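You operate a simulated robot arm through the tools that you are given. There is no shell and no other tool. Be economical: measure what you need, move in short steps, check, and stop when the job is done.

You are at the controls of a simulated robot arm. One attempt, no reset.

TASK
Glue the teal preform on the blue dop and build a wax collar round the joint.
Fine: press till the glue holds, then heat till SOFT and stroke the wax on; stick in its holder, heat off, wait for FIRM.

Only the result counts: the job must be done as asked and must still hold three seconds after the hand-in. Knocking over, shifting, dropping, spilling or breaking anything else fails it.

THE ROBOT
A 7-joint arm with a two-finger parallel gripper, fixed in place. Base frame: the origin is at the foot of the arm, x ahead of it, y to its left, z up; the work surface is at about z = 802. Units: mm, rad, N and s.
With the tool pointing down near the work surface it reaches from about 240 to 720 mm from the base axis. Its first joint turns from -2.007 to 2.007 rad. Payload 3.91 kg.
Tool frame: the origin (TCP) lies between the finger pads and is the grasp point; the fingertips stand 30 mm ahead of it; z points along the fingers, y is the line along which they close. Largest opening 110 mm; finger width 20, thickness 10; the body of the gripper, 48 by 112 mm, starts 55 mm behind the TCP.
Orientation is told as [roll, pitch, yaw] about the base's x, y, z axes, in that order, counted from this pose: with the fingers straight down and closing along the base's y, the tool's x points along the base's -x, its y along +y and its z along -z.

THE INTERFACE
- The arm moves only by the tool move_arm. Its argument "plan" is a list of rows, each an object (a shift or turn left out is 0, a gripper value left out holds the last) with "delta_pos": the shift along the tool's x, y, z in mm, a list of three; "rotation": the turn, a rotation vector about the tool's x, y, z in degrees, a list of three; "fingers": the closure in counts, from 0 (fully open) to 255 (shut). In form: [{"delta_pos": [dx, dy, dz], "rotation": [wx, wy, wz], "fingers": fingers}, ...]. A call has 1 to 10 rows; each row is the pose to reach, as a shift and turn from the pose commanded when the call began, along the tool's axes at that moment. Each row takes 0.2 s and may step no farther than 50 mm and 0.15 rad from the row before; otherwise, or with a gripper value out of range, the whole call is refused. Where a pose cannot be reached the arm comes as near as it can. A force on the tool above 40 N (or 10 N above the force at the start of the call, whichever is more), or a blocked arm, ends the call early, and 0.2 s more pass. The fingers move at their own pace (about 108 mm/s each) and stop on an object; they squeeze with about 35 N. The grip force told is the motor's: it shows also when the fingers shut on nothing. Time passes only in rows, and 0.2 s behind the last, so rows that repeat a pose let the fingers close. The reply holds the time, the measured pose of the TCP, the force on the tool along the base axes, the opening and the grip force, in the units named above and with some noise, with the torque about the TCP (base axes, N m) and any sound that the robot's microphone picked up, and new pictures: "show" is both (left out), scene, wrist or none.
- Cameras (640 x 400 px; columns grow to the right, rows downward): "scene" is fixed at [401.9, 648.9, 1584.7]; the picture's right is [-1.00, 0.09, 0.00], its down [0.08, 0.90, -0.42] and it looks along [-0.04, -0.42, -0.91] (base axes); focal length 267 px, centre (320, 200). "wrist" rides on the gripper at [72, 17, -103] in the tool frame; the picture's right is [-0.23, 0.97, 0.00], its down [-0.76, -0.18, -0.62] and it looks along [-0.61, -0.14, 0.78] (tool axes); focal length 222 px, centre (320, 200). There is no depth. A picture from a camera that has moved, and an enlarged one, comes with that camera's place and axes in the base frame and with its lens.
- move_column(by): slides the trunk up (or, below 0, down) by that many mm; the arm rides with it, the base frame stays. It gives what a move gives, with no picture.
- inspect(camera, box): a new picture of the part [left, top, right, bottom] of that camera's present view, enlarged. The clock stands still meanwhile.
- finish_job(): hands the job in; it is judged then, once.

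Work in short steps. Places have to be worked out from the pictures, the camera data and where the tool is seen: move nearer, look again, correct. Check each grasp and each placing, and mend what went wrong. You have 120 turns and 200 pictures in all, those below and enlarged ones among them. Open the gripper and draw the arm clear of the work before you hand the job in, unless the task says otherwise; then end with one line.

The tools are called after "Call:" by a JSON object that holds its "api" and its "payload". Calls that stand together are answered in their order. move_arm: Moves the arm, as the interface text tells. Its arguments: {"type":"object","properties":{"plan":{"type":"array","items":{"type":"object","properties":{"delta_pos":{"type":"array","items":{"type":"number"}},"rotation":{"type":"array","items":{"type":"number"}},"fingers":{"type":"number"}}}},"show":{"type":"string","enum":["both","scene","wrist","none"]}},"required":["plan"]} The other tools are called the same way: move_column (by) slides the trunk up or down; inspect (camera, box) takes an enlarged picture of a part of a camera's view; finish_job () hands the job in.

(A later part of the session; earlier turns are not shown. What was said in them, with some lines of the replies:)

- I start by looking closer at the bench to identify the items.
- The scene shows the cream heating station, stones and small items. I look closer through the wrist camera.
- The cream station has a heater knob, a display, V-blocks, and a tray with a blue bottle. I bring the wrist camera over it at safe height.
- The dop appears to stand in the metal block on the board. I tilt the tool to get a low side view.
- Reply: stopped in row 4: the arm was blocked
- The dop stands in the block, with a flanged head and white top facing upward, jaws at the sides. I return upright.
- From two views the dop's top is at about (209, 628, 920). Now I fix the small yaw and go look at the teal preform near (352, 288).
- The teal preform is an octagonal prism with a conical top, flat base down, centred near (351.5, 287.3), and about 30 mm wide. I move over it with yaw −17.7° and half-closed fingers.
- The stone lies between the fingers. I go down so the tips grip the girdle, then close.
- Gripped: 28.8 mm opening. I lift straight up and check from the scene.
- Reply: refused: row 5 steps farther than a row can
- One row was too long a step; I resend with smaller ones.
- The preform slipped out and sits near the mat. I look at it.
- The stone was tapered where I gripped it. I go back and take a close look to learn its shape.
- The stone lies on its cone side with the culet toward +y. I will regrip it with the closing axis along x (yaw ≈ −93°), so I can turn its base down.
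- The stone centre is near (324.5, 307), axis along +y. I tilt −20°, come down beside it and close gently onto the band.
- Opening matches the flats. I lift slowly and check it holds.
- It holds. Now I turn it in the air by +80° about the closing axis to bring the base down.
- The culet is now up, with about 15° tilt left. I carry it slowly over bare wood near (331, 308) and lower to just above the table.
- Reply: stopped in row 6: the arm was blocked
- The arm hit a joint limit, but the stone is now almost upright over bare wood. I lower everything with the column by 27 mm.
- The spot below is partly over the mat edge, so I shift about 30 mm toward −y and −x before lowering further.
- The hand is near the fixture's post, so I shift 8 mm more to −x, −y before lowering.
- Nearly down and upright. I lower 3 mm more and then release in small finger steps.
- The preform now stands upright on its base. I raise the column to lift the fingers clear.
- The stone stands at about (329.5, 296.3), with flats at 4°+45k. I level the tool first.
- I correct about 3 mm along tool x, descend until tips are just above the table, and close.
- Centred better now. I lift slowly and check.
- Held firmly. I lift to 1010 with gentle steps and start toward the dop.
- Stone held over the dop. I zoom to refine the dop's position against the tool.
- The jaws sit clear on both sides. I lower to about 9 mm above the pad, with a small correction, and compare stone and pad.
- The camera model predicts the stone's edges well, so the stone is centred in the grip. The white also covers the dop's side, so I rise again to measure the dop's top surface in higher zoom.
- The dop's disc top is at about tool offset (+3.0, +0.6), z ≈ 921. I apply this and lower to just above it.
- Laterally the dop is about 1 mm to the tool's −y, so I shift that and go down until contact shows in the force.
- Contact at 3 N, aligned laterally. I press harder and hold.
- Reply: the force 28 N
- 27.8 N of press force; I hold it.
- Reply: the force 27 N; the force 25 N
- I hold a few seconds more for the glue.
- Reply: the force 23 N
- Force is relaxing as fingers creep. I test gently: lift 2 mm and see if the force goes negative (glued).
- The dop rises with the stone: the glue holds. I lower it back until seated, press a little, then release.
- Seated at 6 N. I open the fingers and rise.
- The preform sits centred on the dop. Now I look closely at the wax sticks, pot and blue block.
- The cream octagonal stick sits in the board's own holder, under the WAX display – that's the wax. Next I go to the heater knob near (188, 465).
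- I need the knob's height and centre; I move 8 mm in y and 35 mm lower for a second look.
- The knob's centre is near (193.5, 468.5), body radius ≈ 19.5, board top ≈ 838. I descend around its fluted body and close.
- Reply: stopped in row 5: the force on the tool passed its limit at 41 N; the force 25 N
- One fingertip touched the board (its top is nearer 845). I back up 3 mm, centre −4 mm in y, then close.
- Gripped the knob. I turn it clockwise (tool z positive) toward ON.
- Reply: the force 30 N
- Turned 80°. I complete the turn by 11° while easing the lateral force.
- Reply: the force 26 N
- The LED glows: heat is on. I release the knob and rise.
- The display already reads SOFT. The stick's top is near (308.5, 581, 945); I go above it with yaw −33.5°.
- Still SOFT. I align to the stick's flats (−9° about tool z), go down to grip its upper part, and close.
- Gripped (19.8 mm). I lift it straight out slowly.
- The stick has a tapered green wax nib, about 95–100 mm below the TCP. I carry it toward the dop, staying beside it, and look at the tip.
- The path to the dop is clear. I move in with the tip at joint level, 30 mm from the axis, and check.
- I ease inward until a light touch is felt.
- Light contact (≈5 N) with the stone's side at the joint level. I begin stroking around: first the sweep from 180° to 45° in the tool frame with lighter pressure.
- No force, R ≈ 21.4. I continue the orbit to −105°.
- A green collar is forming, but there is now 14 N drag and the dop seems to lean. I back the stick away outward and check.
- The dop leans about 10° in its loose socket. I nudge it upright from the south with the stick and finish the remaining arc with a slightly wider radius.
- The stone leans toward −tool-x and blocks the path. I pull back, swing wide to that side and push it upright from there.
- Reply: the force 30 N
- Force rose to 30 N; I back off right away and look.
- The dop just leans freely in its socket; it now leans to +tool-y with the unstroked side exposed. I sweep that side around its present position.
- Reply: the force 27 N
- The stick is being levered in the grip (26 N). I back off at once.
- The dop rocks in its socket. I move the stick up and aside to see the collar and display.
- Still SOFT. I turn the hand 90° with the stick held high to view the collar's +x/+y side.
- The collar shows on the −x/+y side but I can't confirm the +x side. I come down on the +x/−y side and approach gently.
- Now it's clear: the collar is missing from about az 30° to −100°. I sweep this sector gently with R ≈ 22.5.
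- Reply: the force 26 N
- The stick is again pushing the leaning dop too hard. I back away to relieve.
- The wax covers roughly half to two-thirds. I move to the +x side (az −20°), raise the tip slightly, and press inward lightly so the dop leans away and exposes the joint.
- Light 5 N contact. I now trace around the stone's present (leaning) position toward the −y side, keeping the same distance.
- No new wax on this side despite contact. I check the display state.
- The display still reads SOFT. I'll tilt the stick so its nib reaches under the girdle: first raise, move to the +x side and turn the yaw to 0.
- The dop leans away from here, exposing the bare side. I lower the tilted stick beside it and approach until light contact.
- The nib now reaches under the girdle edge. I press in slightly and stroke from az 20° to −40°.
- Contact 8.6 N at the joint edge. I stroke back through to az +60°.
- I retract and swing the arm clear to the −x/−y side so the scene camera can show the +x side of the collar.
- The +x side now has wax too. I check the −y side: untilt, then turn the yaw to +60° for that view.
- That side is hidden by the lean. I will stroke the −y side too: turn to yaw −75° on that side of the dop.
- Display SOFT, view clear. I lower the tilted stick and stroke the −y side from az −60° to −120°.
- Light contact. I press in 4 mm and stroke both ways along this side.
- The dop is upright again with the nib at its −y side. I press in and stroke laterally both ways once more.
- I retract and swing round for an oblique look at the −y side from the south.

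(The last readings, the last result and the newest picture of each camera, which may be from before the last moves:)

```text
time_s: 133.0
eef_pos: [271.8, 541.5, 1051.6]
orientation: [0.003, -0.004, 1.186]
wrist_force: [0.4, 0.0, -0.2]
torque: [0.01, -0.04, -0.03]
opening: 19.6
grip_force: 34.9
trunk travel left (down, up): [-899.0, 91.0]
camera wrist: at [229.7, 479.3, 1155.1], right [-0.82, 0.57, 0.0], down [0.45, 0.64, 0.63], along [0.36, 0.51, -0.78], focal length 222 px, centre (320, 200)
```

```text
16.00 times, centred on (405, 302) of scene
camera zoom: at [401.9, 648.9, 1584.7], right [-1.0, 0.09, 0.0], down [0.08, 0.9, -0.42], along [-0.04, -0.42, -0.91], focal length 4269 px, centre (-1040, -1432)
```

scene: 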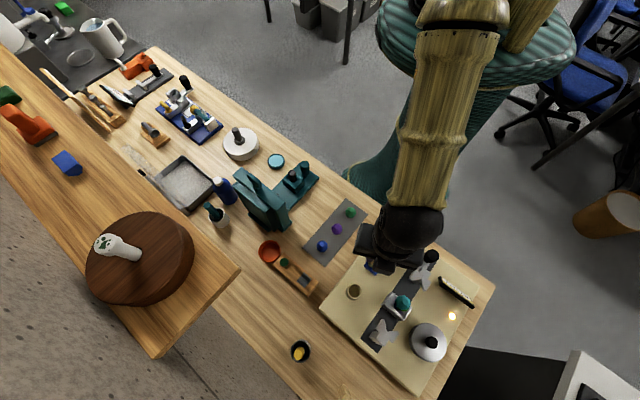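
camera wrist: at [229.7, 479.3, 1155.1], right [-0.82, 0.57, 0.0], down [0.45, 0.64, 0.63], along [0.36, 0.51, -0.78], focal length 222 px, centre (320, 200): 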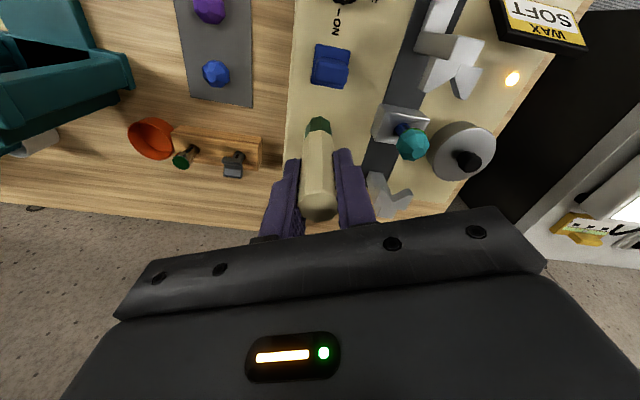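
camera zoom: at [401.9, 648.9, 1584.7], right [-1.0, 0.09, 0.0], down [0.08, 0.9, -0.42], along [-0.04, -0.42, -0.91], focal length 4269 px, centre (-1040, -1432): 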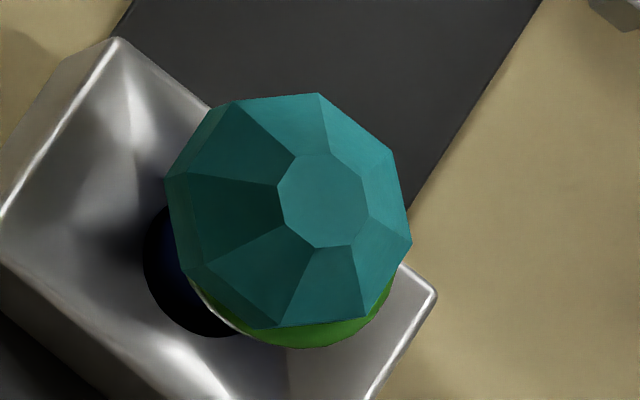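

From the south the collar is continuous. The +x/+y side looks thinner, so I give it another pass: move there with yaw ≈ 15° and tilt again.

Call:
{"api": "move_arm", "payload": {"plan": [{"delta_pos": [-12, 4.4, -13], "rotation": [0, 0, 8]}, {"delta_pos": [-24, 8.8, -26], "rotation": [0, 0, 16]}, {"delta_pos": [-36, 13.2, -26], "rotation": [0, 0, 24]}, {"delta_pos": [-48, 17.6, -26], "rotation": [0, 0, 32]}, {"delta_pos": [-60, 22, -26], "rotation": [0, 0, 40]}, {"delta_pos": [-72, 26.4, -26], "rotation": [0, 0, 48]}, {"delta_pos": [-84.2, 30.9, -26], "rotation": [0, 0, 53]}], "show": "none"}}

Call:
{"api": "move_arm", "payload": {"plan": [{"rotation": [0, 7.5, 0]}, {"rotation": [0, 15, 0]}, {"delta_pos": [-9.3, 0, 35], "rotation": [0, 15, 0]}, {"delta_pos": [0, 0, 72], "rotation": [0, 15, 0]}, {"delta_pos": [0, 0, 72], "rotation": [0, 15, 0]}], "show": "none"}}

Call:
{"api": "inspect", "payload": {"camera": "wrist", "box": [260, 10, 380, 150]}}

```text
time_s: 134.6
eef_pos: [274.3, 631.4, 1078.4]
orientation: [0.006, -0.001, 0.259]
wrist_force: [-0.8, -0.4, -0.6]
torque: [-0.02, -0.01, 0.0]
opening: 19.7
grip_force: 35.0
trunk travel left (down, up): [-899.0, 91.0]
```

```text
time_s: 135.8
eef_pos: [274.7, 630.8, 1006.1]
orientation: [0.007, 0.259, 0.261]
wrist_force: [0.5, -0.1, -1.0]
torque: [0.02, 0.02, -0.02]
opening: 19.4
grip_force: 35.2
out of reach, approached as far as the arm can: row 3
trunk travel left (down, up): [-899.0, 91.0]
```

```text
2.86 times, centred on (320, 80) of wrist
camera zoom: at [228.7, 634.8, 1124.7], right [-0.04, 1.0, -0.05], down [0.91, 0.06, 0.4], along [0.41, -0.03, -0.91], focal length 635 px, centre (320, 543)
```

zoom: 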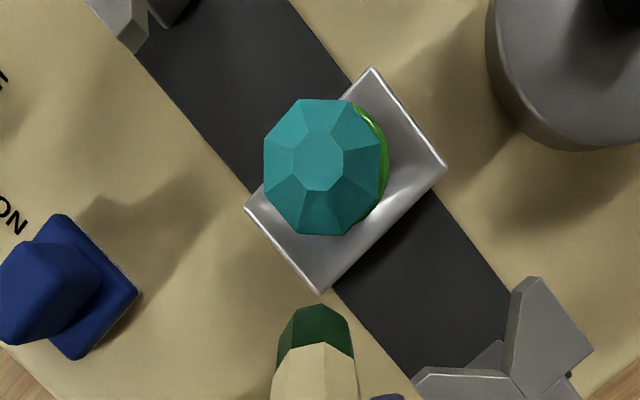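

The stick is 22 mm away, aligned. I approach, press in lightly, and stroke toward +y.

Call:
{"api": "move_arm", "payload": {"plan": [{"delta_pos": [11.6, 0, 3.1]}, {"delta_pos": [19.3, 0, 5.2]}, {"delta_pos": [23.2, 0, 6.2]}, {"delta_pos": [23.7, -4.6, 6.3]}, {"delta_pos": [23.4, 0, 6.2]}, {"delta_pos": [23.9, 5.7, 6.4]}, {"delta_pos": [24.7, 8.2, 6.6]}, {"delta_pos": [26, 11, 7]}, {"delta_pos": [29.4, 15.6, 7.9]}], "show": "none"}}

Call:
{"api": "inspect", "payload": {"camera": "wrist", "box": [260, 10, 380, 150]}}

```text
time_s: 137.8
eef_pos: [242.1, 639.3, 1008.0]
orientation: [0.012, 0.259, 0.263]
wrist_force: [13.4, 2.1, 3.2]
torque: [0.14, -0.9, 0.09]
opening: 19.5
grip_force: 34.8
trunk travel left (down, up): [-899.0, 91.0]
```

```text
2.86 times, centred on (320, 80) of wrist
camera zoom: at [196.4, 643.2, 1126.7], right [-0.04, 1.0, -0.05], down [0.91, 0.05, 0.41], along [0.41, -0.03, -0.91], focal length 635 px, centre (320, 543)
```

zoom: 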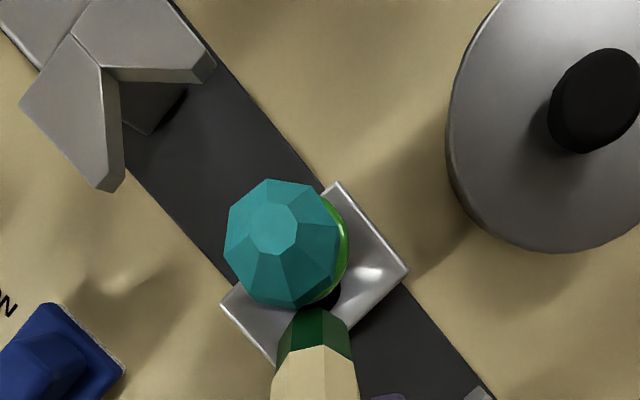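

Good contact. I stroke back and forth once more on this side, then withdraw outward and up.

Call:
{"api": "move_arm", "payload": {"plan": [{"delta_pos": [-3.5, -5, -1]}, {"delta_pos": [-5, -10, -1.3]}, {"delta_pos": [-5, -15, -1.3]}, {"delta_pos": [-4.5, -9, -1.2]}, {"delta_pos": [-3, -3, -0.8]}, {"delta_pos": [0.5, 2, 0.2]}, {"delta_pos": [4, 5, 1]}, {"delta_pos": [-15, 3, -4]}, {"delta_pos": [-30, 0, -20]}], "show": "none"}}

Call:
{"api": "move_arm", "payload": {"plan": [{"delta_pos": [0, 0, -40]}, {"delta_pos": [10, 0, -65], "rotation": [0, -7.2, 0]}, {"delta_pos": [10, 0, -65], "rotation": [0, -14.4, 0]}, {"delta_pos": [10, 0, -65], "rotation": [0, -21.6, 0]}], "show": "wrist"}}

Call:
{"api": "inspect", "payload": {"camera": "scene", "box": [380, 270, 425, 320]}}

Call:
{"api": "inspect", "payload": {"camera": "wrist", "box": [250, 0, 390, 200]}}

```text
time_s: 139.8
eef_pos: [261.0, 636.2, 1013.1]
orientation: [0.006, 0.261, 0.263]
wrist_force: [-0.3, 0.1, -0.2]
torque: [-0.02, 0.01, 0.02]
opening: 19.6
grip_force: 34.8
out of reach, approached as far as the arm can: row 8, 9
trunk travel left (down, up): [-899.0, 91.0]
```

```text
time_s: 140.8
eef_pos: [279.7, 681.1, 1077.5]
orientation: [0.003, -0.118, 0.258]
wrist_force: [-1.4, 0.4, 0.1]
torque: [-0.04, -0.01, 0.0]
opening: 19.4
grip_force: 34.9
out of reach, approached as far as the arm can: row 2, 3, 4
trunk travel left (down, up): [-899.0, 91.0]
camera wrist: at [194.8, 674.1, 1171.5], right [-0.03, 1.0, 0.03], down [0.71, 0.0, 0.71], along [0.71, 0.04, -0.71], focal length 222 px, centre (320, 200)
```

wrist: 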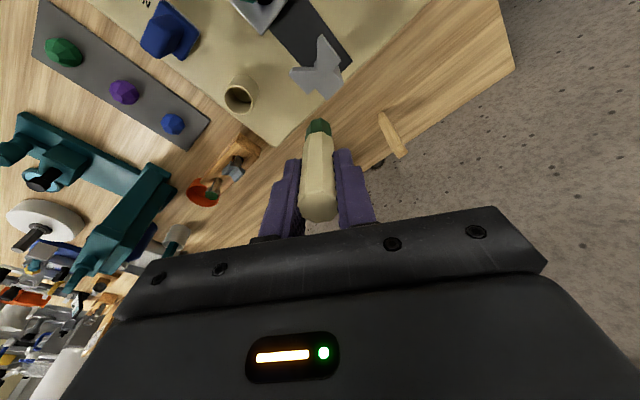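

```text
8.00 times, centred on (402, 295) of scene
camera zoom: at [401.9, 648.9, 1584.7], right [-1.0, 0.09, 0.0], down [0.08, 0.9, -0.42], along [-0.04, -0.42, -0.91], focal length 2134 px, centre (-340, -560)
```

zoom: 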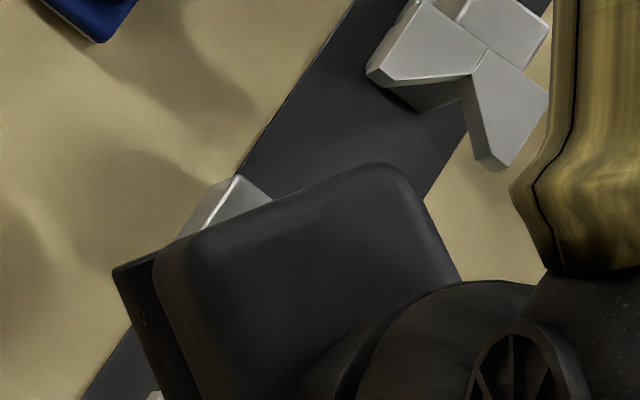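

```text
2.00 times, centred on (320, 100) of wrist
camera zoom: at [194.8, 674.1, 1171.5], right [-0.03, 1.0, 0.03], down [0.71, 0.0, 0.71], along [0.71, 0.04, -0.71], focal length 444 px, centre (320, 400)
```

zoom: 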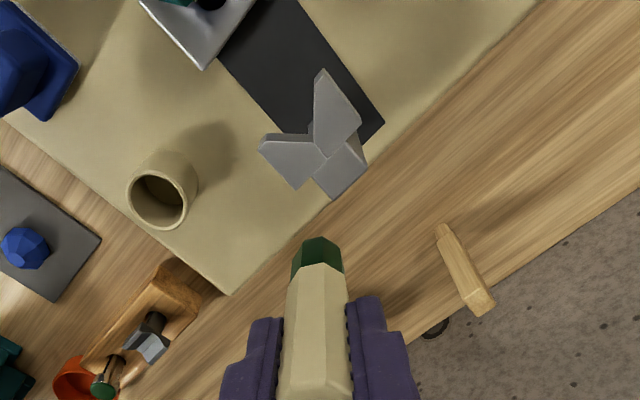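

The arm was at its reach limit. I bring it back toward the holder, with the stick kept vertical.

Call:
{"api": "move_arm", "payload": {"plan": [{"delta_pos": [0, -18, 0]}, {"delta_pos": [-1, -36, 10]}, {"delta_pos": [-2, -54, 25]}, {"delta_pos": [-2.6, -72.3, 40.6]}, {"delta_pos": [-2.6, -72.3, 40.6]}], "show": "wrist"}}

Call:
{"api": "inspect", "payload": {"camera": "wrist", "box": [250, 60, 390, 220]}}

Call:
{"api": "inspect", "payload": {"camera": "scene", "box": [380, 275, 425, 325]}}

```text
time_s: 142.0
eef_pos: [322.6, 662.1, 1031.2]
orientation: [0.004, -0.115, 0.26]
wrist_force: [0.7, 1.3, -0.6]
torque: [0.02, 0.0, -0.01]
opening: 19.5
grip_force: 35.2
out of reach, approached as far as the arm can: row 1, 2, 3, 4, 5
trunk travel left (down, up): [-899.0, 91.0]
camera wrist: at [237.5, 656.0, 1125.5], right [-0.03, 1.0, 0.03], down [0.71, 0.0, 0.71], along [0.71, 0.04, -0.71], focal length 222 px, centre (320, 200)
```

wrist: 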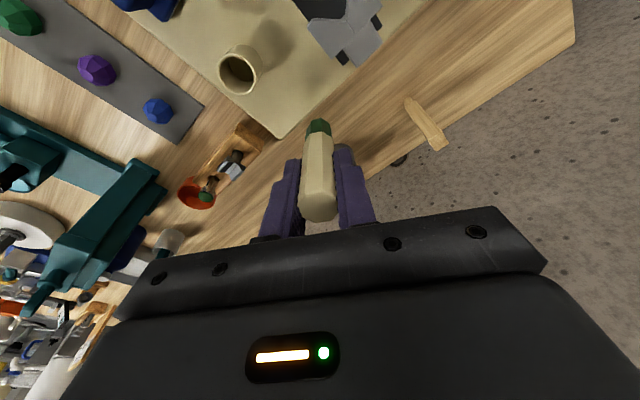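

```text
2.50 times, centred on (320, 140) of wrist
camera zoom: at [237.5, 656.0, 1125.5], right [-0.03, 1.0, 0.03], down [0.71, 0.0, 0.71], along [0.71, 0.04, -0.71], focal length 555 px, centre (320, 350)
```

zoom: 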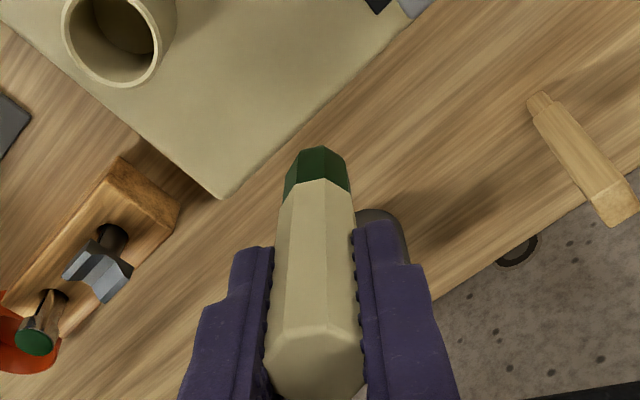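

```text
8.00 times, centred on (402, 300) of scene
camera zoom: at [401.9, 648.9, 1584.7], right [-1.0, 0.09, 0.0], down [0.08, 0.9, -0.42], along [-0.04, -0.42, -0.91], focal length 2134 px, centre (-340, -600)
```

zoom: 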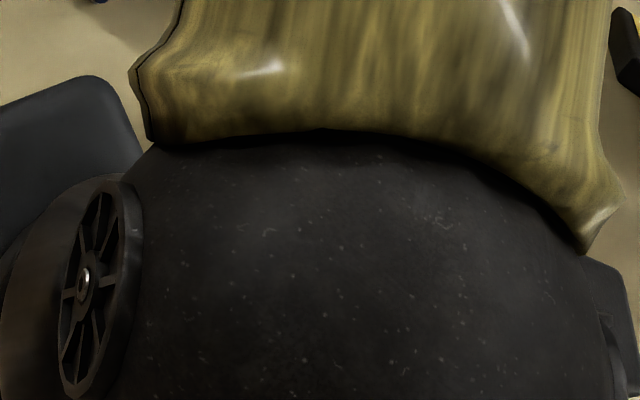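

The tilted orientation is at the arm's limit here. I return the tool to vertical and read where it settles.

Call:
{"api": "move_arm", "payload": {"plan": [{"delta_pos": [0, -10, -10], "rotation": [0, 3.4, 0]}, {"delta_pos": [0, -25, -20], "rotation": [0, 6.7, 0]}, {"delta_pos": [0, -25, -20], "rotation": [0, 6.7, 0]}], "show": "none"}}

```text
time_s: 142.8
eef_pos: [329.4, 645.8, 1052.5]
orientation: [0.002, 0.001, 0.258]
wrist_force: [-0.3, 0.7, 0.3]
torque: [-0.01, 0.0, 0.01]
opening: 19.3
grip_force: 35.3
out of reach, approached as far as the arm can: row 1, 2, 3
trunk travel left (down, up): [-899.0, 91.0]
```

Call:
{"api": "move_arm", "payload": {"plan": [{"delta_pos": [5, -20, 0]}, {"delta_pos": [10, -40, 0]}, {"delta_pos": [15, -58, 0]}, {"delta_pos": [15, -58, 0]}], "show": "wrist"}}

Call:
{"api": "inspect", "payload": {"camera": "wrist", "box": [250, 40, 390, 200]}}

Call:
{"api": "inspect", "payload": {"camera": "scene", "box": [380, 275, 425, 325]}}

```text
time_s: 143.8
eef_pos: [345.3, 639.7, 1047.2]
orientation: [0.005, 0.001, 0.26]
wrist_force: [0.6, 0.1, 0.1]
torque: [-0.02, 0.0, -0.02]
opening: 19.5
grip_force: 34.9
out of reach, approached as far as the arm can: row 1, 2, 3, 4
trunk travel left (down, up): [-899.0, 91.0]
camera wrist: at [272.4, 635.6, 1151.1], right [-0.03, 1.0, 0.01], down [0.78, 0.02, 0.62], along [0.62, 0.02, -0.78], focal length 222 px, centre (320, 200)
```

wrist: 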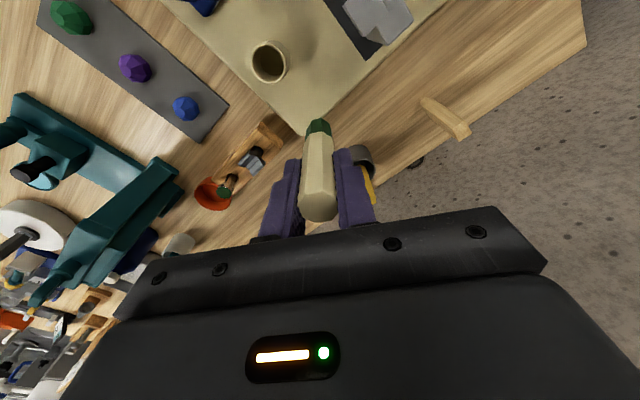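

```text
2.50 times, centred on (320, 120) of wrist
camera zoom: at [272.4, 635.6, 1151.1], right [-0.03, 1.0, 0.01], down [0.78, 0.02, 0.62], along [0.62, 0.02, -0.78], focal length 555 px, centre (320, 400)
```

zoom: 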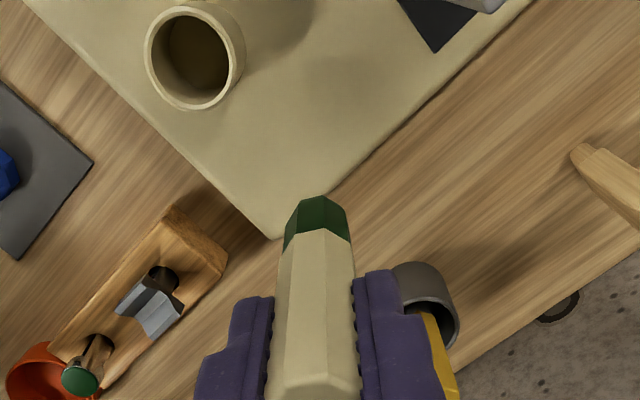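

```text
8.00 times, centred on (402, 300) of scene
camera zoom: at [401.9, 648.9, 1584.7], right [-1.0, 0.09, 0.0], down [0.08, 0.9, -0.42], along [-0.04, -0.42, -0.91], focal length 2134 px, centre (-340, -600)
```

zoom: 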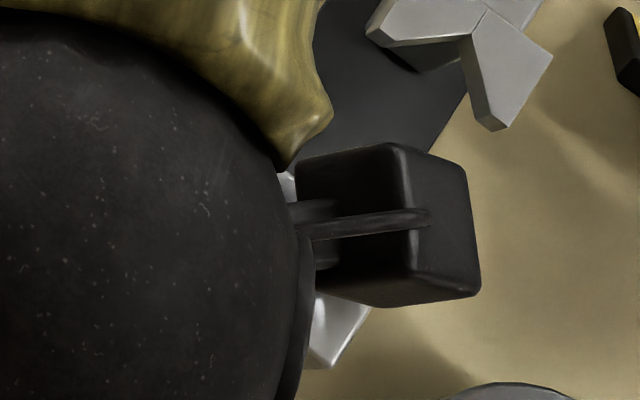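

The commanded pose is beyond reach, so I step it inward radially until it becomes reachable.

Call:
{"api": "move_arm", "payload": {"plan": [{"delta_pos": [20, -22, 0]}, {"delta_pos": [40, -43, 0]}, {"delta_pos": [55, -59, 0]}], "show": "none"}}

```text
time_s: 144.6
eef_pos: [340.2, 641.1, 1042.4]
orientation: [0.006, 0.002, 0.261]
wrist_force: [0.8, 0.1, -0.7]
torque: [0.02, -0.02, -0.01]
opening: 19.6
grip_force: 35.0
out of reach, approached as far as the arm can: row 1, 2, 3
trunk travel left (down, up): [-899.0, 91.0]
```

The arm seems stuck straight at its reach limit. I nudge the column up (which resets the commanded pose), then try a small inward move.

Call:
{"api": "move_column", "payload": {"by": 15}}

Call:
{"api": "move_arm", "payload": {"plan": [{"delta_pos": [3, -3, -3]}, {"delta_pos": [8, -9, -5]}, {"delta_pos": [14, -15, -8]}], "show": "none"}}

```text
time_s: 145.2
eef_pos: [340.2, 641.4, 1056.8]
orientation: [0.006, 0.001, 0.26]
wrist_force: [-0.8, 0.2, 0.1]
torque: [-0.01, -0.01, 0.02]
opening: 19.1
grip_force: 34.9
trunk travel left (down, up): [-914.0, 76.0]
```

```text
time_s: 146.1
eef_pos: [341.1, 641.8, 1055.5]
orientation: [0.005, 0.003, 0.261]
wrist_force: [0.6, -0.6, -0.5]
torque: [0.0, 0.02, 0.0]
opening: 19.5
grip_force: 34.8
out of reach, approached as far as the arm can: row 1, 2, 3
trunk travel left (down, up): [-914.0, 76.0]
```

Still stuck. I test vertical motion and a yaw change, which may unlock the arm posture.

Call:
{"api": "move_arm", "payload": {"plan": [{"delta_pos": [14, -15, -30], "rotation": [0, 0, -6]}, {"delta_pos": [20, -20, -60], "rotation": [0, 0, -12]}, {"delta_pos": [25, -30, -90], "rotation": [0, 0, -18]}, {"delta_pos": [30, -40, -110], "rotation": [0, 0, -24]}], "show": "scene"}}

```text
time_s: 147.1
eef_pos: [341.4, 640.9, 1172.6]
orientation: [0.002, 0.001, 0.683]
wrist_force: [0.0, 0.2, -1.2]
torque: [-0.01, 0.02, -0.01]
opening: 19.6
grip_force: 35.1
out of reach, approached as far as the arm can: row 1, 2, 3, 4
trunk travel left (down, up): [-914.0, 76.0]
```

scene: 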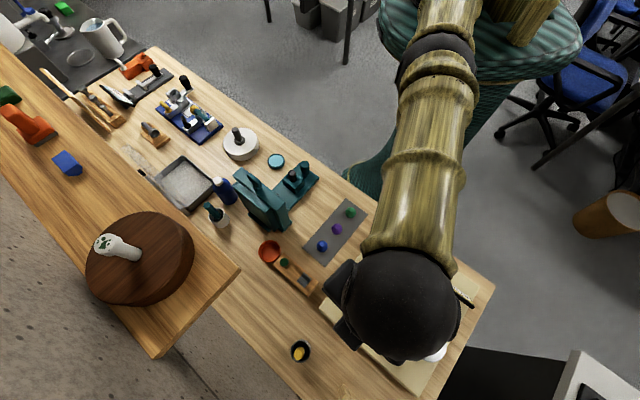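

Vertical motion works while x, y stay clamped at the 726 mm circle – so the command is simply far outside. At this safe height I step it inward.

Call:
{"api": "move_arm", "payload": {"plan": [{"delta_pos": [41, -17.6, 0]}, {"delta_pos": [83, -35, 0]}, {"delta_pos": [124, -53, 0]}, {"delta_pos": [166, -70, 0]}], "show": "none"}}

```text
time_s: 148.1
eef_pos: [328.4, 646.5, 1179.4]
orientation: [0.005, 0.0, 0.681]
wrist_force: [-0.2, 0.1, -1.3]
torque: [0.01, 0.01, -0.02]
opening: 19.4
grip_force: 34.7
out of reach, approached as far as the arm can: row 1, 2, 3, 4
trunk travel left (down, up): [-914.0, 76.0]
```

I try rotating the yaw back to a comfortable −25°, to see whether the limit clears.

Call:
{"api": "move_arm", "payload": {"plan": [{"rotation": [0, 0, 8]}, {"rotation": [0, 0, 16]}, {"rotation": [0, 0, 24]}, {"rotation": [0, 0, 32]}, {"rotation": [0, 0, 40]}, {"rotation": [0, 0, 48]}, {"rotation": [0, 0, 56]}, {"rotation": [0, 0, 64]}], "show": "none"}}

```text
time_s: 149.8
eef_pos: [335.7, 643.2, 1181.5]
orientation: [0.004, 0.004, -0.442]
wrist_force: [0.2, 0.3, -0.3]
torque: [-0.01, 0.03, -0.02]
opening: 19.8
grip_force: 34.8
trunk travel left (down, up): [-914.0, 76.0]
```

The flag cleared. Now a small inward move.

Call:
{"api": "move_arm", "payload": {"plan": [{"delta_pos": [0, -10, 0]}, {"delta_pos": [1, -20, 0]}, {"delta_pos": [1.2, -30, 0]}], "show": "none"}}

```text
time_s: 150.7
eef_pos: [333.5, 642.8, 1182.8]
orientation: [0.0, 0.003, -0.44]
wrist_force: [0.5, 0.3, -0.6]
torque: [0.01, -0.02, 0.02]
opening: 19.5
grip_force: 35.0
out of reach, approached as far as the arm can: row 1, 2, 3
trunk travel left (down, up): [-914.0, 76.0]
```

The elbow seems over-straight. I push outward to straighten, then down fast and inward to flex it the proper way.

Call:
{"api": "move_arm", "payload": {"plan": [{"delta_pos": [0, 30, 0]}, {"delta_pos": [0, 60, 0]}, {"delta_pos": [0, 50, 48]}, {"delta_pos": [0, 30, 90]}, {"delta_pos": [0, -10, 110]}, {"delta_pos": [0, -50, 110]}, {"delta_pos": [0, -90, 110]}], "show": "none"}}

```text
time_s: 152.2
eef_pos: [298.3, 562.5, 1071.9]
orientation: [0.008, 0.004, -0.439]
wrist_force: [0.0, -0.3, 0.1]
torque: [0.02, -0.02, -0.03]
opening: 19.5
grip_force: 35.1
out of reach, approached as far as the arm can: row 1, 2, 3, 4
trunk travel left (down, up): [-914.0, 76.0]
```

Freed: the arm is at (298, 562). I now position the stick over its holder, allowing for its 6–7° tilt, with the tip above the ring.

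Call:
{"api": "move_arm", "payload": {"plan": [{"delta_pos": [-4, 10, 15]}, {"delta_pos": [-8.9, 21.7, 35]}, {"delta_pos": [-8.9, 21.7, 60]}, {"delta_pos": [-8.9, 21.7, 72]}, {"delta_pos": [-8.9, 21.7, 72]}], "show": "none"}}

Call:
{"api": "inspect", "payload": {"camera": "wrist", "box": [260, 60, 380, 180]}}

Call:
{"api": "inspect", "payload": {"camera": "scene", "box": [335, 270, 485, 330]}}

```text
time_s: 153.4
eef_pos: [313.3, 576.8, 999.5]
orientation: [0.005, 0.004, -0.437]
wrist_force: [-0.8, -0.5, -0.2]
torque: [0.0, -0.01, -0.01]
opening: 19.1
grip_force: 35.4
trunk travel left (down, up): [-914.0, 76.0]
```

```text
3.33 times, centred on (320, 120) of wrist
camera zoom: at [256.9, 622.3, 1103.7], right [0.62, 0.79, 0.0], down [0.62, -0.49, 0.62], along [0.49, -0.38, -0.79], focal length 740 px, centre (320, 467)
```

zoom: 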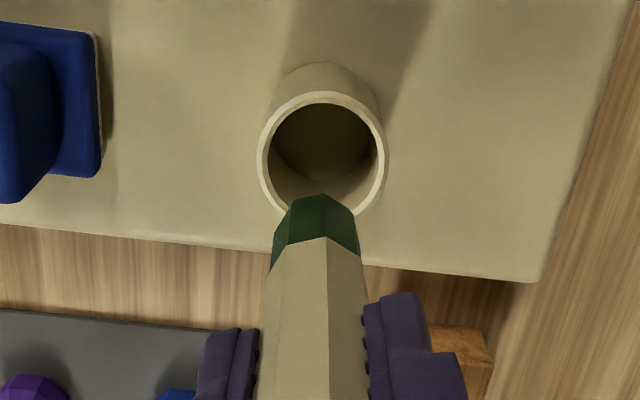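

```text
4.27 times, centred on (410, 300) of scene
camera zoom: at [401.9, 648.9, 1584.7], right [-1.0, 0.09, 0.0], down [0.08, 0.9, -0.42], along [-0.04, -0.42, -0.91], focal length 1138 px, centre (-64, -227)
```

zoom: 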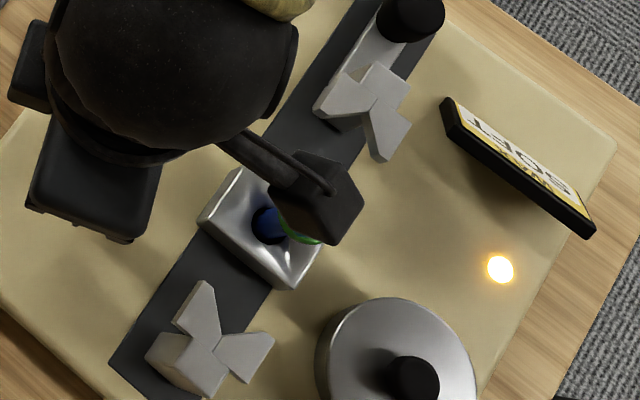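

The stick has straightened; the tube centre is about 7 mm ahead in tool x and 2.5 in y. I correct and lower until the nib just enters.

Call:
{"api": "move_arm", "payload": {"plan": [{"delta_pos": [7, 2.5, 0]}, {"delta_pos": [7, 2.5, 15]}, {"delta_pos": [7, 2.5, 30]}, {"delta_pos": [7, 2.5, 38]}, {"delta_pos": [7, 2.5, 38]}], "show": "none"}}

Call:
{"api": "inspect", "payload": {"camera": "wrist", "box": [260, 60, 380, 180]}}

```text
time_s: 154.7
eef_pos: [308.9, 582.8, 961.8]
orientation: [0.002, 0.004, -0.439]
wrist_force: [0.1, 0.5, -0.3]
torque: [0.01, -0.02, 0.03]
opening: 19.5
grip_force: 34.5
trunk travel left (down, up): [-914.0, 76.0]
```

```text
3.33 times, centred on (320, 120) of wrist
camera zoom: at [250.3, 627.9, 1065.1], right [0.62, 0.79, 0.0], down [0.62, -0.49, 0.62], along [0.49, -0.38, -0.79], focal length 740 px, centre (320, 467)
```

zoom: 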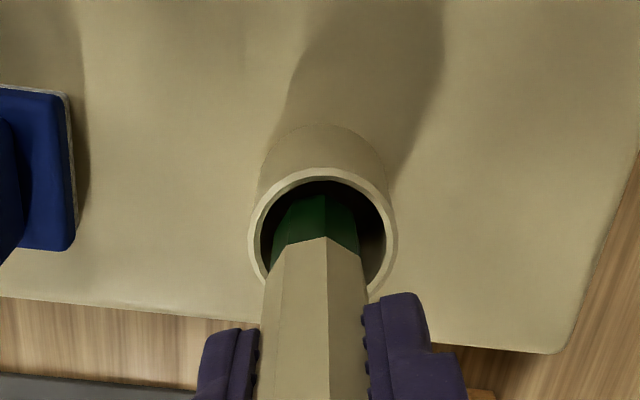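

The nib is inside the tube. I lower it to its seat, release, and rise.

Call:
{"api": "move_arm", "payload": {"plan": [{"delta_pos": [0, 0, 10]}, {"delta_pos": [0, 0, 20]}, {"delta_pos": [0, 0, 29]}, {"delta_pos": [0, 0, 31]}, {"delta_pos": [0, 0, 31], "fingers": 150}, {"delta_pos": [0, 0, 31], "fingers": 130}, {"delta_pos": [0, 0, 0], "fingers": 130}, {"delta_pos": [0, 0, -40], "fingers": 130}, {"delta_pos": [0, 0, -75], "fingers": 130}], "show": "none"}}

Call:
{"api": "inspect", "payload": {"camera": "wrist", "box": [240, 40, 400, 200]}}

```text
time_s: 156.7
eef_pos: [308.9, 580.4, 1036.6]
orientation: [0.001, 0.005, -0.437]
wrist_force: [-1.0, 0.1, 0.1]
torque: [0.0, -0.03, 0.02]
opening: 54.1
grip_force: 0.2
trunk travel left (down, up): [-914.0, 76.0]
```

```text
2.50 times, centred on (320, 120) of wrist
camera zoom: at [251.4, 626.5, 1140.3], right [0.62, 0.79, 0.0], down [0.62, -0.49, 0.62], along [0.49, -0.38, -0.79], focal length 555 px, centre (320, 400)
```

zoom: 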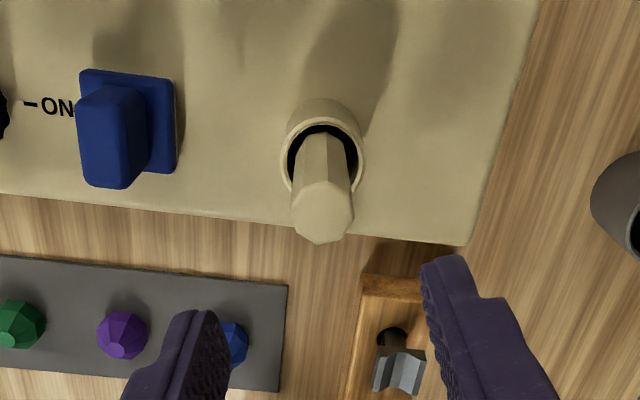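

The stick is back in its holder. I go to the knob at yaw −92°, descend around it, and close.

Call:
{"api": "move_arm", "payload": {"plan": [{"delta_pos": [7.5, -19, 0], "rotation": [0, 0, 8.4]}, {"delta_pos": [15, -38, 5], "rotation": [0, 0, 16.8]}, {"delta_pos": [22.4, -57.6, 10], "rotation": [0, 0, 25.2]}, {"delta_pos": [30, -77, 15], "rotation": [0, 0, 33.6]}, {"delta_pos": [37, -96, 20], "rotation": [0, 0, 42]}, {"delta_pos": [45, -115, 26], "rotation": [0, 0, 50.4]}, {"delta_pos": [52, -134, 26], "rotation": [0, 0, 58.8]}, {"delta_pos": [59.6, -153.6, 26], "rotation": [0, 0, 67]}, {"delta_pos": [59.6, -153.6, 26], "rotation": [0, 0, 67]}], "show": "none"}}

Call:
{"api": "inspect", "payload": {"camera": "wrist", "box": [250, 70, 390, 220]}}

Call:
{"api": "inspect", "payload": {"camera": "scene", "box": [380, 270, 490, 325]}}

```text
time_s: 158.7
eef_pos: [190.6, 469.4, 1010.1]
orientation: [-0.001, 0.005, -1.609]
wrist_force: [-0.4, -0.3, -0.7]
torque: [0.01, -0.01, 0.0]
opening: 54.0
grip_force: 0.1
trunk travel left (down, up): [-914.0, 76.0]
```

```text
2.67 times, centred on (320, 145) of wrist
camera zoom: at [211.0, 540.6, 1113.5], right [0.96, -0.26, 0.0], down [-0.21, -0.76, 0.62], along [-0.17, -0.6, -0.78], focal length 592 px, centre (320, 347)
```

zoom: 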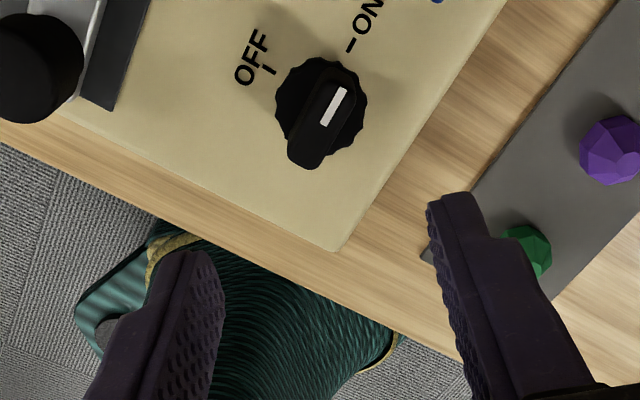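

```text
5.82 times, centred on (435, 298) of scene
camera zoom: at [401.9, 648.9, 1584.7], right [-1.0, 0.09, 0.0], down [0.08, 0.9, -0.42], along [-0.04, -0.42, -0.91], focal length 1552 px, centre (-349, -367)
```

zoom: 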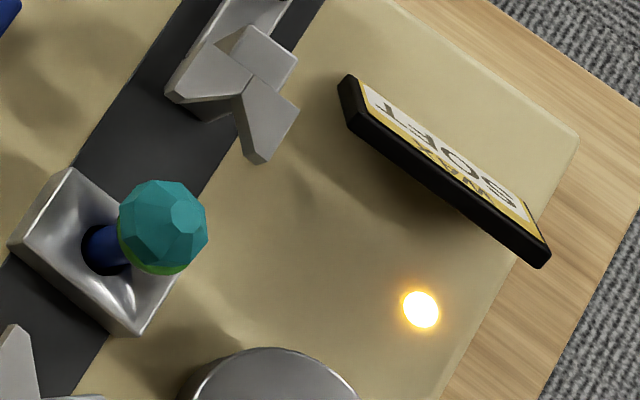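

Aligned over the knob. I descend, grip, turn it counter-clockwise to OFF, then release and rise.

Call:
{"api": "move_arm", "payload": {"plan": [{"delta_pos": [-5, 0, 45]}, {"delta_pos": [-5, 0, 90]}, {"delta_pos": [-5, 0, 115]}, {"delta_pos": [-5, 0, 131]}, {"delta_pos": [-5, 0, 131], "fingers": 255}, {"delta_pos": [-5, 0, 131], "fingers": 255}, {"delta_pos": [-5, 0, 131], "fingers": 255}], "show": "none"}}

Call:
{"api": "move_arm", "payload": {"plan": [{"rotation": [0, 0, -8]}, {"rotation": [0, 0, -16]}, {"rotation": [0, 0, -24]}, {"rotation": [0, 0, -32]}, {"rotation": [0, 0, -40]}, {"rotation": [0, 0, -48]}, {"rotation": [0, 0, -56]}, {"rotation": [0, 0, -64]}, {"rotation": [0, 0, -72]}, {"rotation": [0, 0, -80]}], "show": "none"}}

Call:
{"api": "inspect", "payload": {"camera": "wrist", "box": [250, 80, 390, 220]}}

Call:
{"api": "inspect", "payload": {"camera": "scene", "box": [380, 230, 490, 325]}}

```text
time_s: 160.2
eef_pos: [190.4, 463.0, 879.7]
orientation: [-0.004, 0.005, -1.608]
wrist_force: [-0.3, -2.5, -7.1]
torque: [0.32, -0.05, 0.22]
opening: 36.6
grip_force: 45.1
trunk travel left (down, up): [-914.0, 76.0]
```

```text
time_s: 162.4
eef_pos: [192.2, 466.9, 879.3]
orientation: [0.008, 0.003, -0.21]
wrist_force: [25.4, 17.6, 9.2]
torque: [0.14, 0.37, -0.04]
opening: 36.4
grip_force: 45.2
trunk travel left (down, up): [-914.0, 76.0]
```

```text
2.86 times, centred on (320, 150) of wrist
camera zoom: at [126.2, 497.6, 983.4], right [0.42, 0.91, 0.01], down [0.71, -0.34, 0.62], along [0.56, -0.26, -0.78], focal length 635 px, centre (320, 343)
```

zoom: 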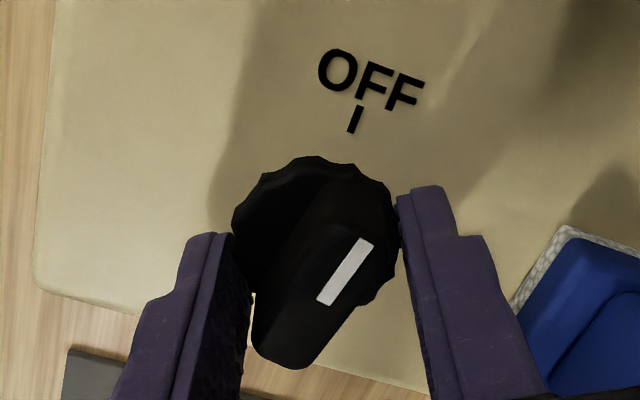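

```text
4.21 times, centred on (435, 278) of scene
camera zoom: at [401.9, 648.9, 1584.7], right [-1.0, 0.09, 0.0], down [0.08, 0.9, -0.42], along [-0.04, -0.42, -0.91], focal length 1123 px, centre (-164, -126)
```

zoom: 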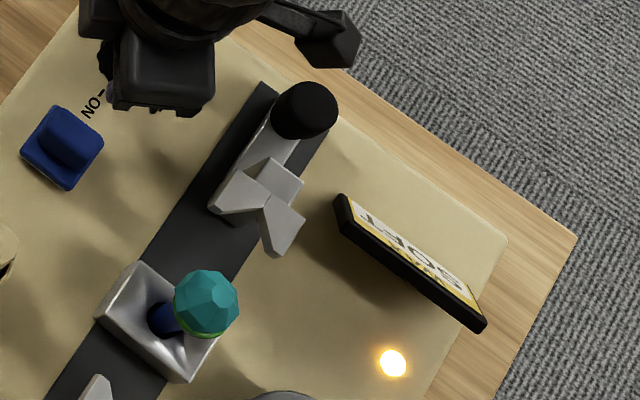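

LED still on; I turn the last 14° while easing the side load, then release and rise.

Call:
{"api": "move_arm", "payload": {"plan": [{"delta_pos": [-1.5, 1.5, 0], "rotation": [0, 0, -5]}, {"delta_pos": [-2.5, 2.6, 0], "rotation": [0, 0, -10]}, {"delta_pos": [-2.5, 2.6, 0], "rotation": [0, 0, -14]}, {"delta_pos": [-2.5, 2.6, 0], "rotation": [0, 0, -14]}, {"delta_pos": [-2.5, 2.6, 0], "rotation": [0, 0, -12], "fingers": 130}, {"delta_pos": [-2.5, 2.6, 0], "rotation": [0, 0, -12], "fingers": 130}, {"delta_pos": [-2.5, 2.6, -30], "rotation": [0, 0, -12]}, {"delta_pos": [-2.5, 2.6, -75], "rotation": [0, 0, -12]}, {"delta_pos": [-2.5, 2.6, -120], "rotation": [0, 0, -12]}], "show": "none"}}

Call:
{"api": "inspect", "payload": {"camera": "scene", "box": [380, 230, 490, 325]}}

Call:
{"api": "inspect", "payload": {"camera": "wrist", "box": [260, 60, 380, 180]}}

```text
time_s: 164.4
eef_pos: [191.8, 465.2, 999.1]
orientation: [0.005, 0.002, -0.002]
wrist_force: [-0.3, -0.4, -0.4]
torque: [0.0, 0.02, 0.0]
opening: 53.7
grip_force: 0.1
trunk travel left (down, up): [-914.0, 76.0]
```

```text
4.21 times, centred on (435, 278) of scene
camera zoom: at [401.9, 648.9, 1584.7], right [-1.0, 0.09, 0.0], down [0.08, 0.9, -0.42], along [-0.04, -0.42, -0.91], focal length 1123 px, centre (-164, -126)
```

zoom: 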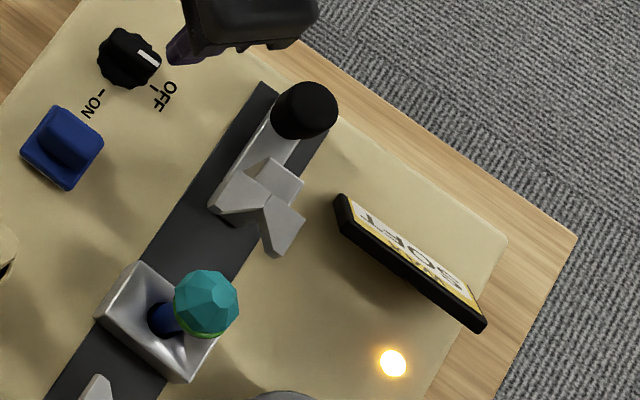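

```text
3.33 times, centred on (320, 120) of wrist
camera zoom: at [120.1, 480.7, 1102.9], right [0.23, 0.97, 0.0], down [0.76, -0.18, 0.62], along [0.6, -0.14, -0.78], focal length 740 px, centre (320, 467)
```

zoom: 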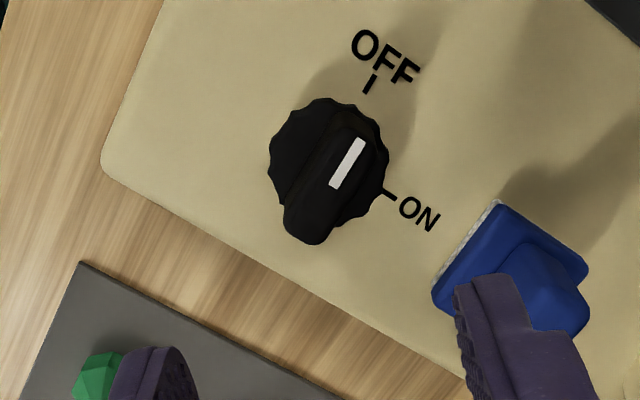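

The pointer is at OFF. I wait a few seconds, then check the LED and display.

Call:
{"api": "move_arm", "payload": {"plan": [{"delta_pos": [0, 0, -5]}, {}, {}, {}, {}, {}, {}, {}, {}, {}], "show": "none"}}

Call:
{"api": "move_arm", "payload": {"plan": [{}, {}, {}, {}, {}, {}, {}, {}, {}, {}], "show": "none"}}

Call:
{"api": "inspect", "payload": {"camera": "scene", "box": [380, 230, 490, 325]}}

Call:
{"api": "inspect", "payload": {"camera": "scene", "box": [375, 230, 415, 260]}}

```text
time_s: 166.7
eef_pos: [190.1, 465.2, 998.0]
orientation: [0.004, 0.003, -0.002]
wrist_force: [0.6, -0.1, 0.2]
torque: [0.01, -0.03, 0.02]
opening: 54.0
grip_force: 0.1
trunk travel left (down, up): [-914.0, 76.0]
```

```text
time_s: 168.8
eef_pos: [190.7, 466.2, 998.9]
orientation: [0.005, 0.003, -0.002]
wrist_force: [-0.1, -0.1, 0.0]
torque: [-0.01, 0.0, 0.01]
opening: 53.9
grip_force: 0.1
trunk travel left (down, up): [-914.0, 76.0]
```

```text
4.21 times, centred on (435, 278) of scene
camera zoom: at [401.9, 648.9, 1584.7], right [-1.0, 0.09, 0.0], down [0.08, 0.9, -0.42], along [-0.04, -0.42, -0.91], focal length 1123 px, centre (-164, -126)
```

zoom: 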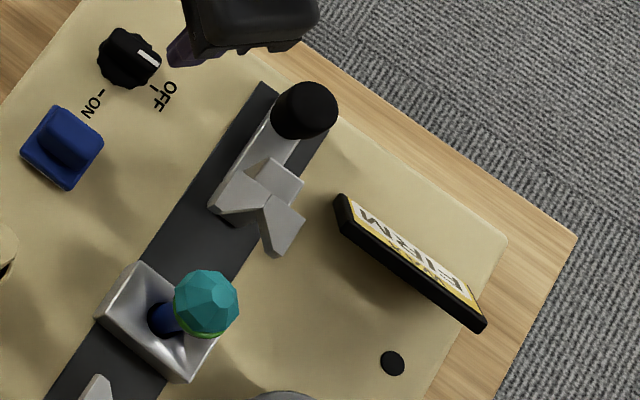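

```text
13.33 times, centred on (395, 245) of scene
camera zoom: at [401.9, 648.9, 1584.7], right [-1.0, 0.09, 0.0], down [0.08, 0.9, -0.42], along [-0.04, -0.42, -0.91], focal length 3557 px, centre (-680, -400)
```

zoom: 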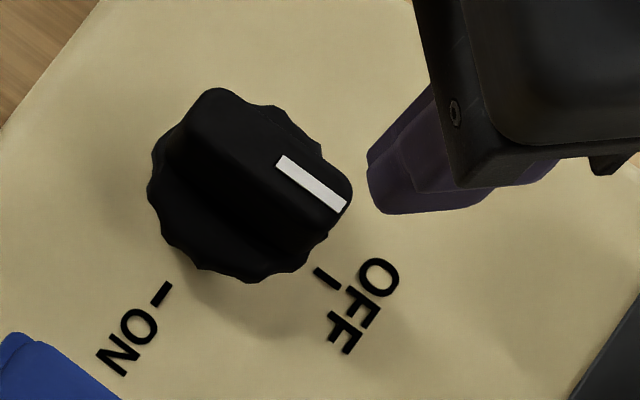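

Display reads FIRM and the LED is off. I open the gripper, draw the arm clear upward, and take a last look.

Call:
{"api": "move_arm", "payload": {"plan": [{"delta_pos": [0, 0, -40], "fingers": 0}, {"delta_pos": [0, -30, -80], "fingers": 0}, {"delta_pos": [0, -60, -120], "fingers": 0}, {"delta_pos": [0, -90, -150], "fingers": 0}, {"delta_pos": [0, -90, -150], "fingers": 0}], "show": "scene"}}

Call:
{"api": "inspect", "payload": {"camera": "scene", "box": [385, 275, 425, 325]}}

```text
time_s: 170.1
eef_pos: [192.1, 374.5, 1148.2]
orientation: [0.003, 0.001, -0.003]
wrist_force: [-0.7, -0.1, 0.0]
torque: [-0.05, 0.03, -0.02]
opening: 109.8
grip_force: 0.0
trunk travel left (down, up): [-914.0, 76.0]
```

scene: 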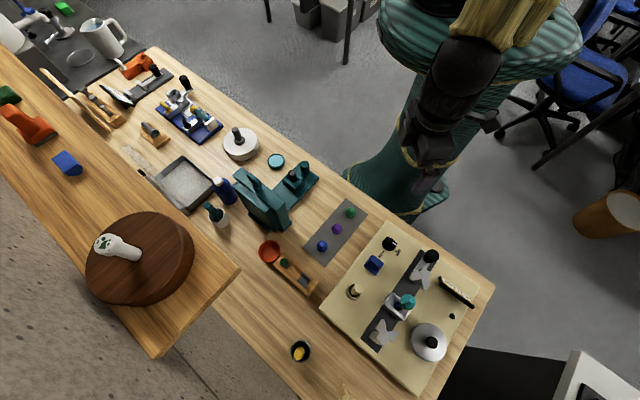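

```text
8.00 times, centred on (405, 300) of scene
camera zoom: at [401.9, 648.9, 1584.7], right [-1.0, 0.09, 0.0], down [0.08, 0.9, -0.42], along [-0.04, -0.42, -0.91], focal length 2134 px, centre (-360, -600)
```

zoom: 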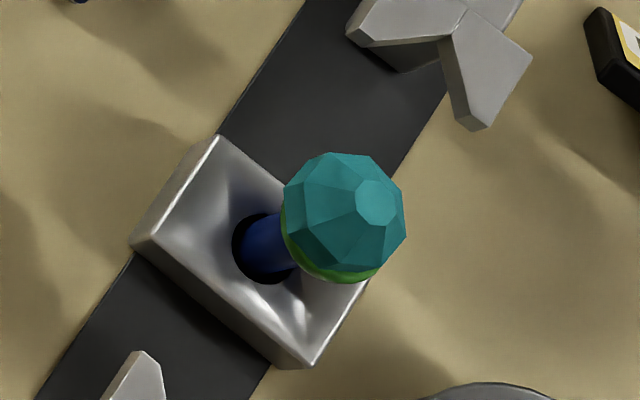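

The collar shows all along the visible side, the stick is in its holder, the heat is off, the display reads FIRM and everything else is in place. I hand the job in.

Call:
{"api": "finish_job", "payload": {}}

```text
The job is handed in.
```

I handed in the job with the teal preform glued on the blue dop, a green wax collar round the joint, the stick in its holder, the heat off and the display reading FIRM. I saw wax on each side in turn but never the whole ring in one view, and it may be thinner on the +x/+y side. The dop leans slightly in its loose socket.
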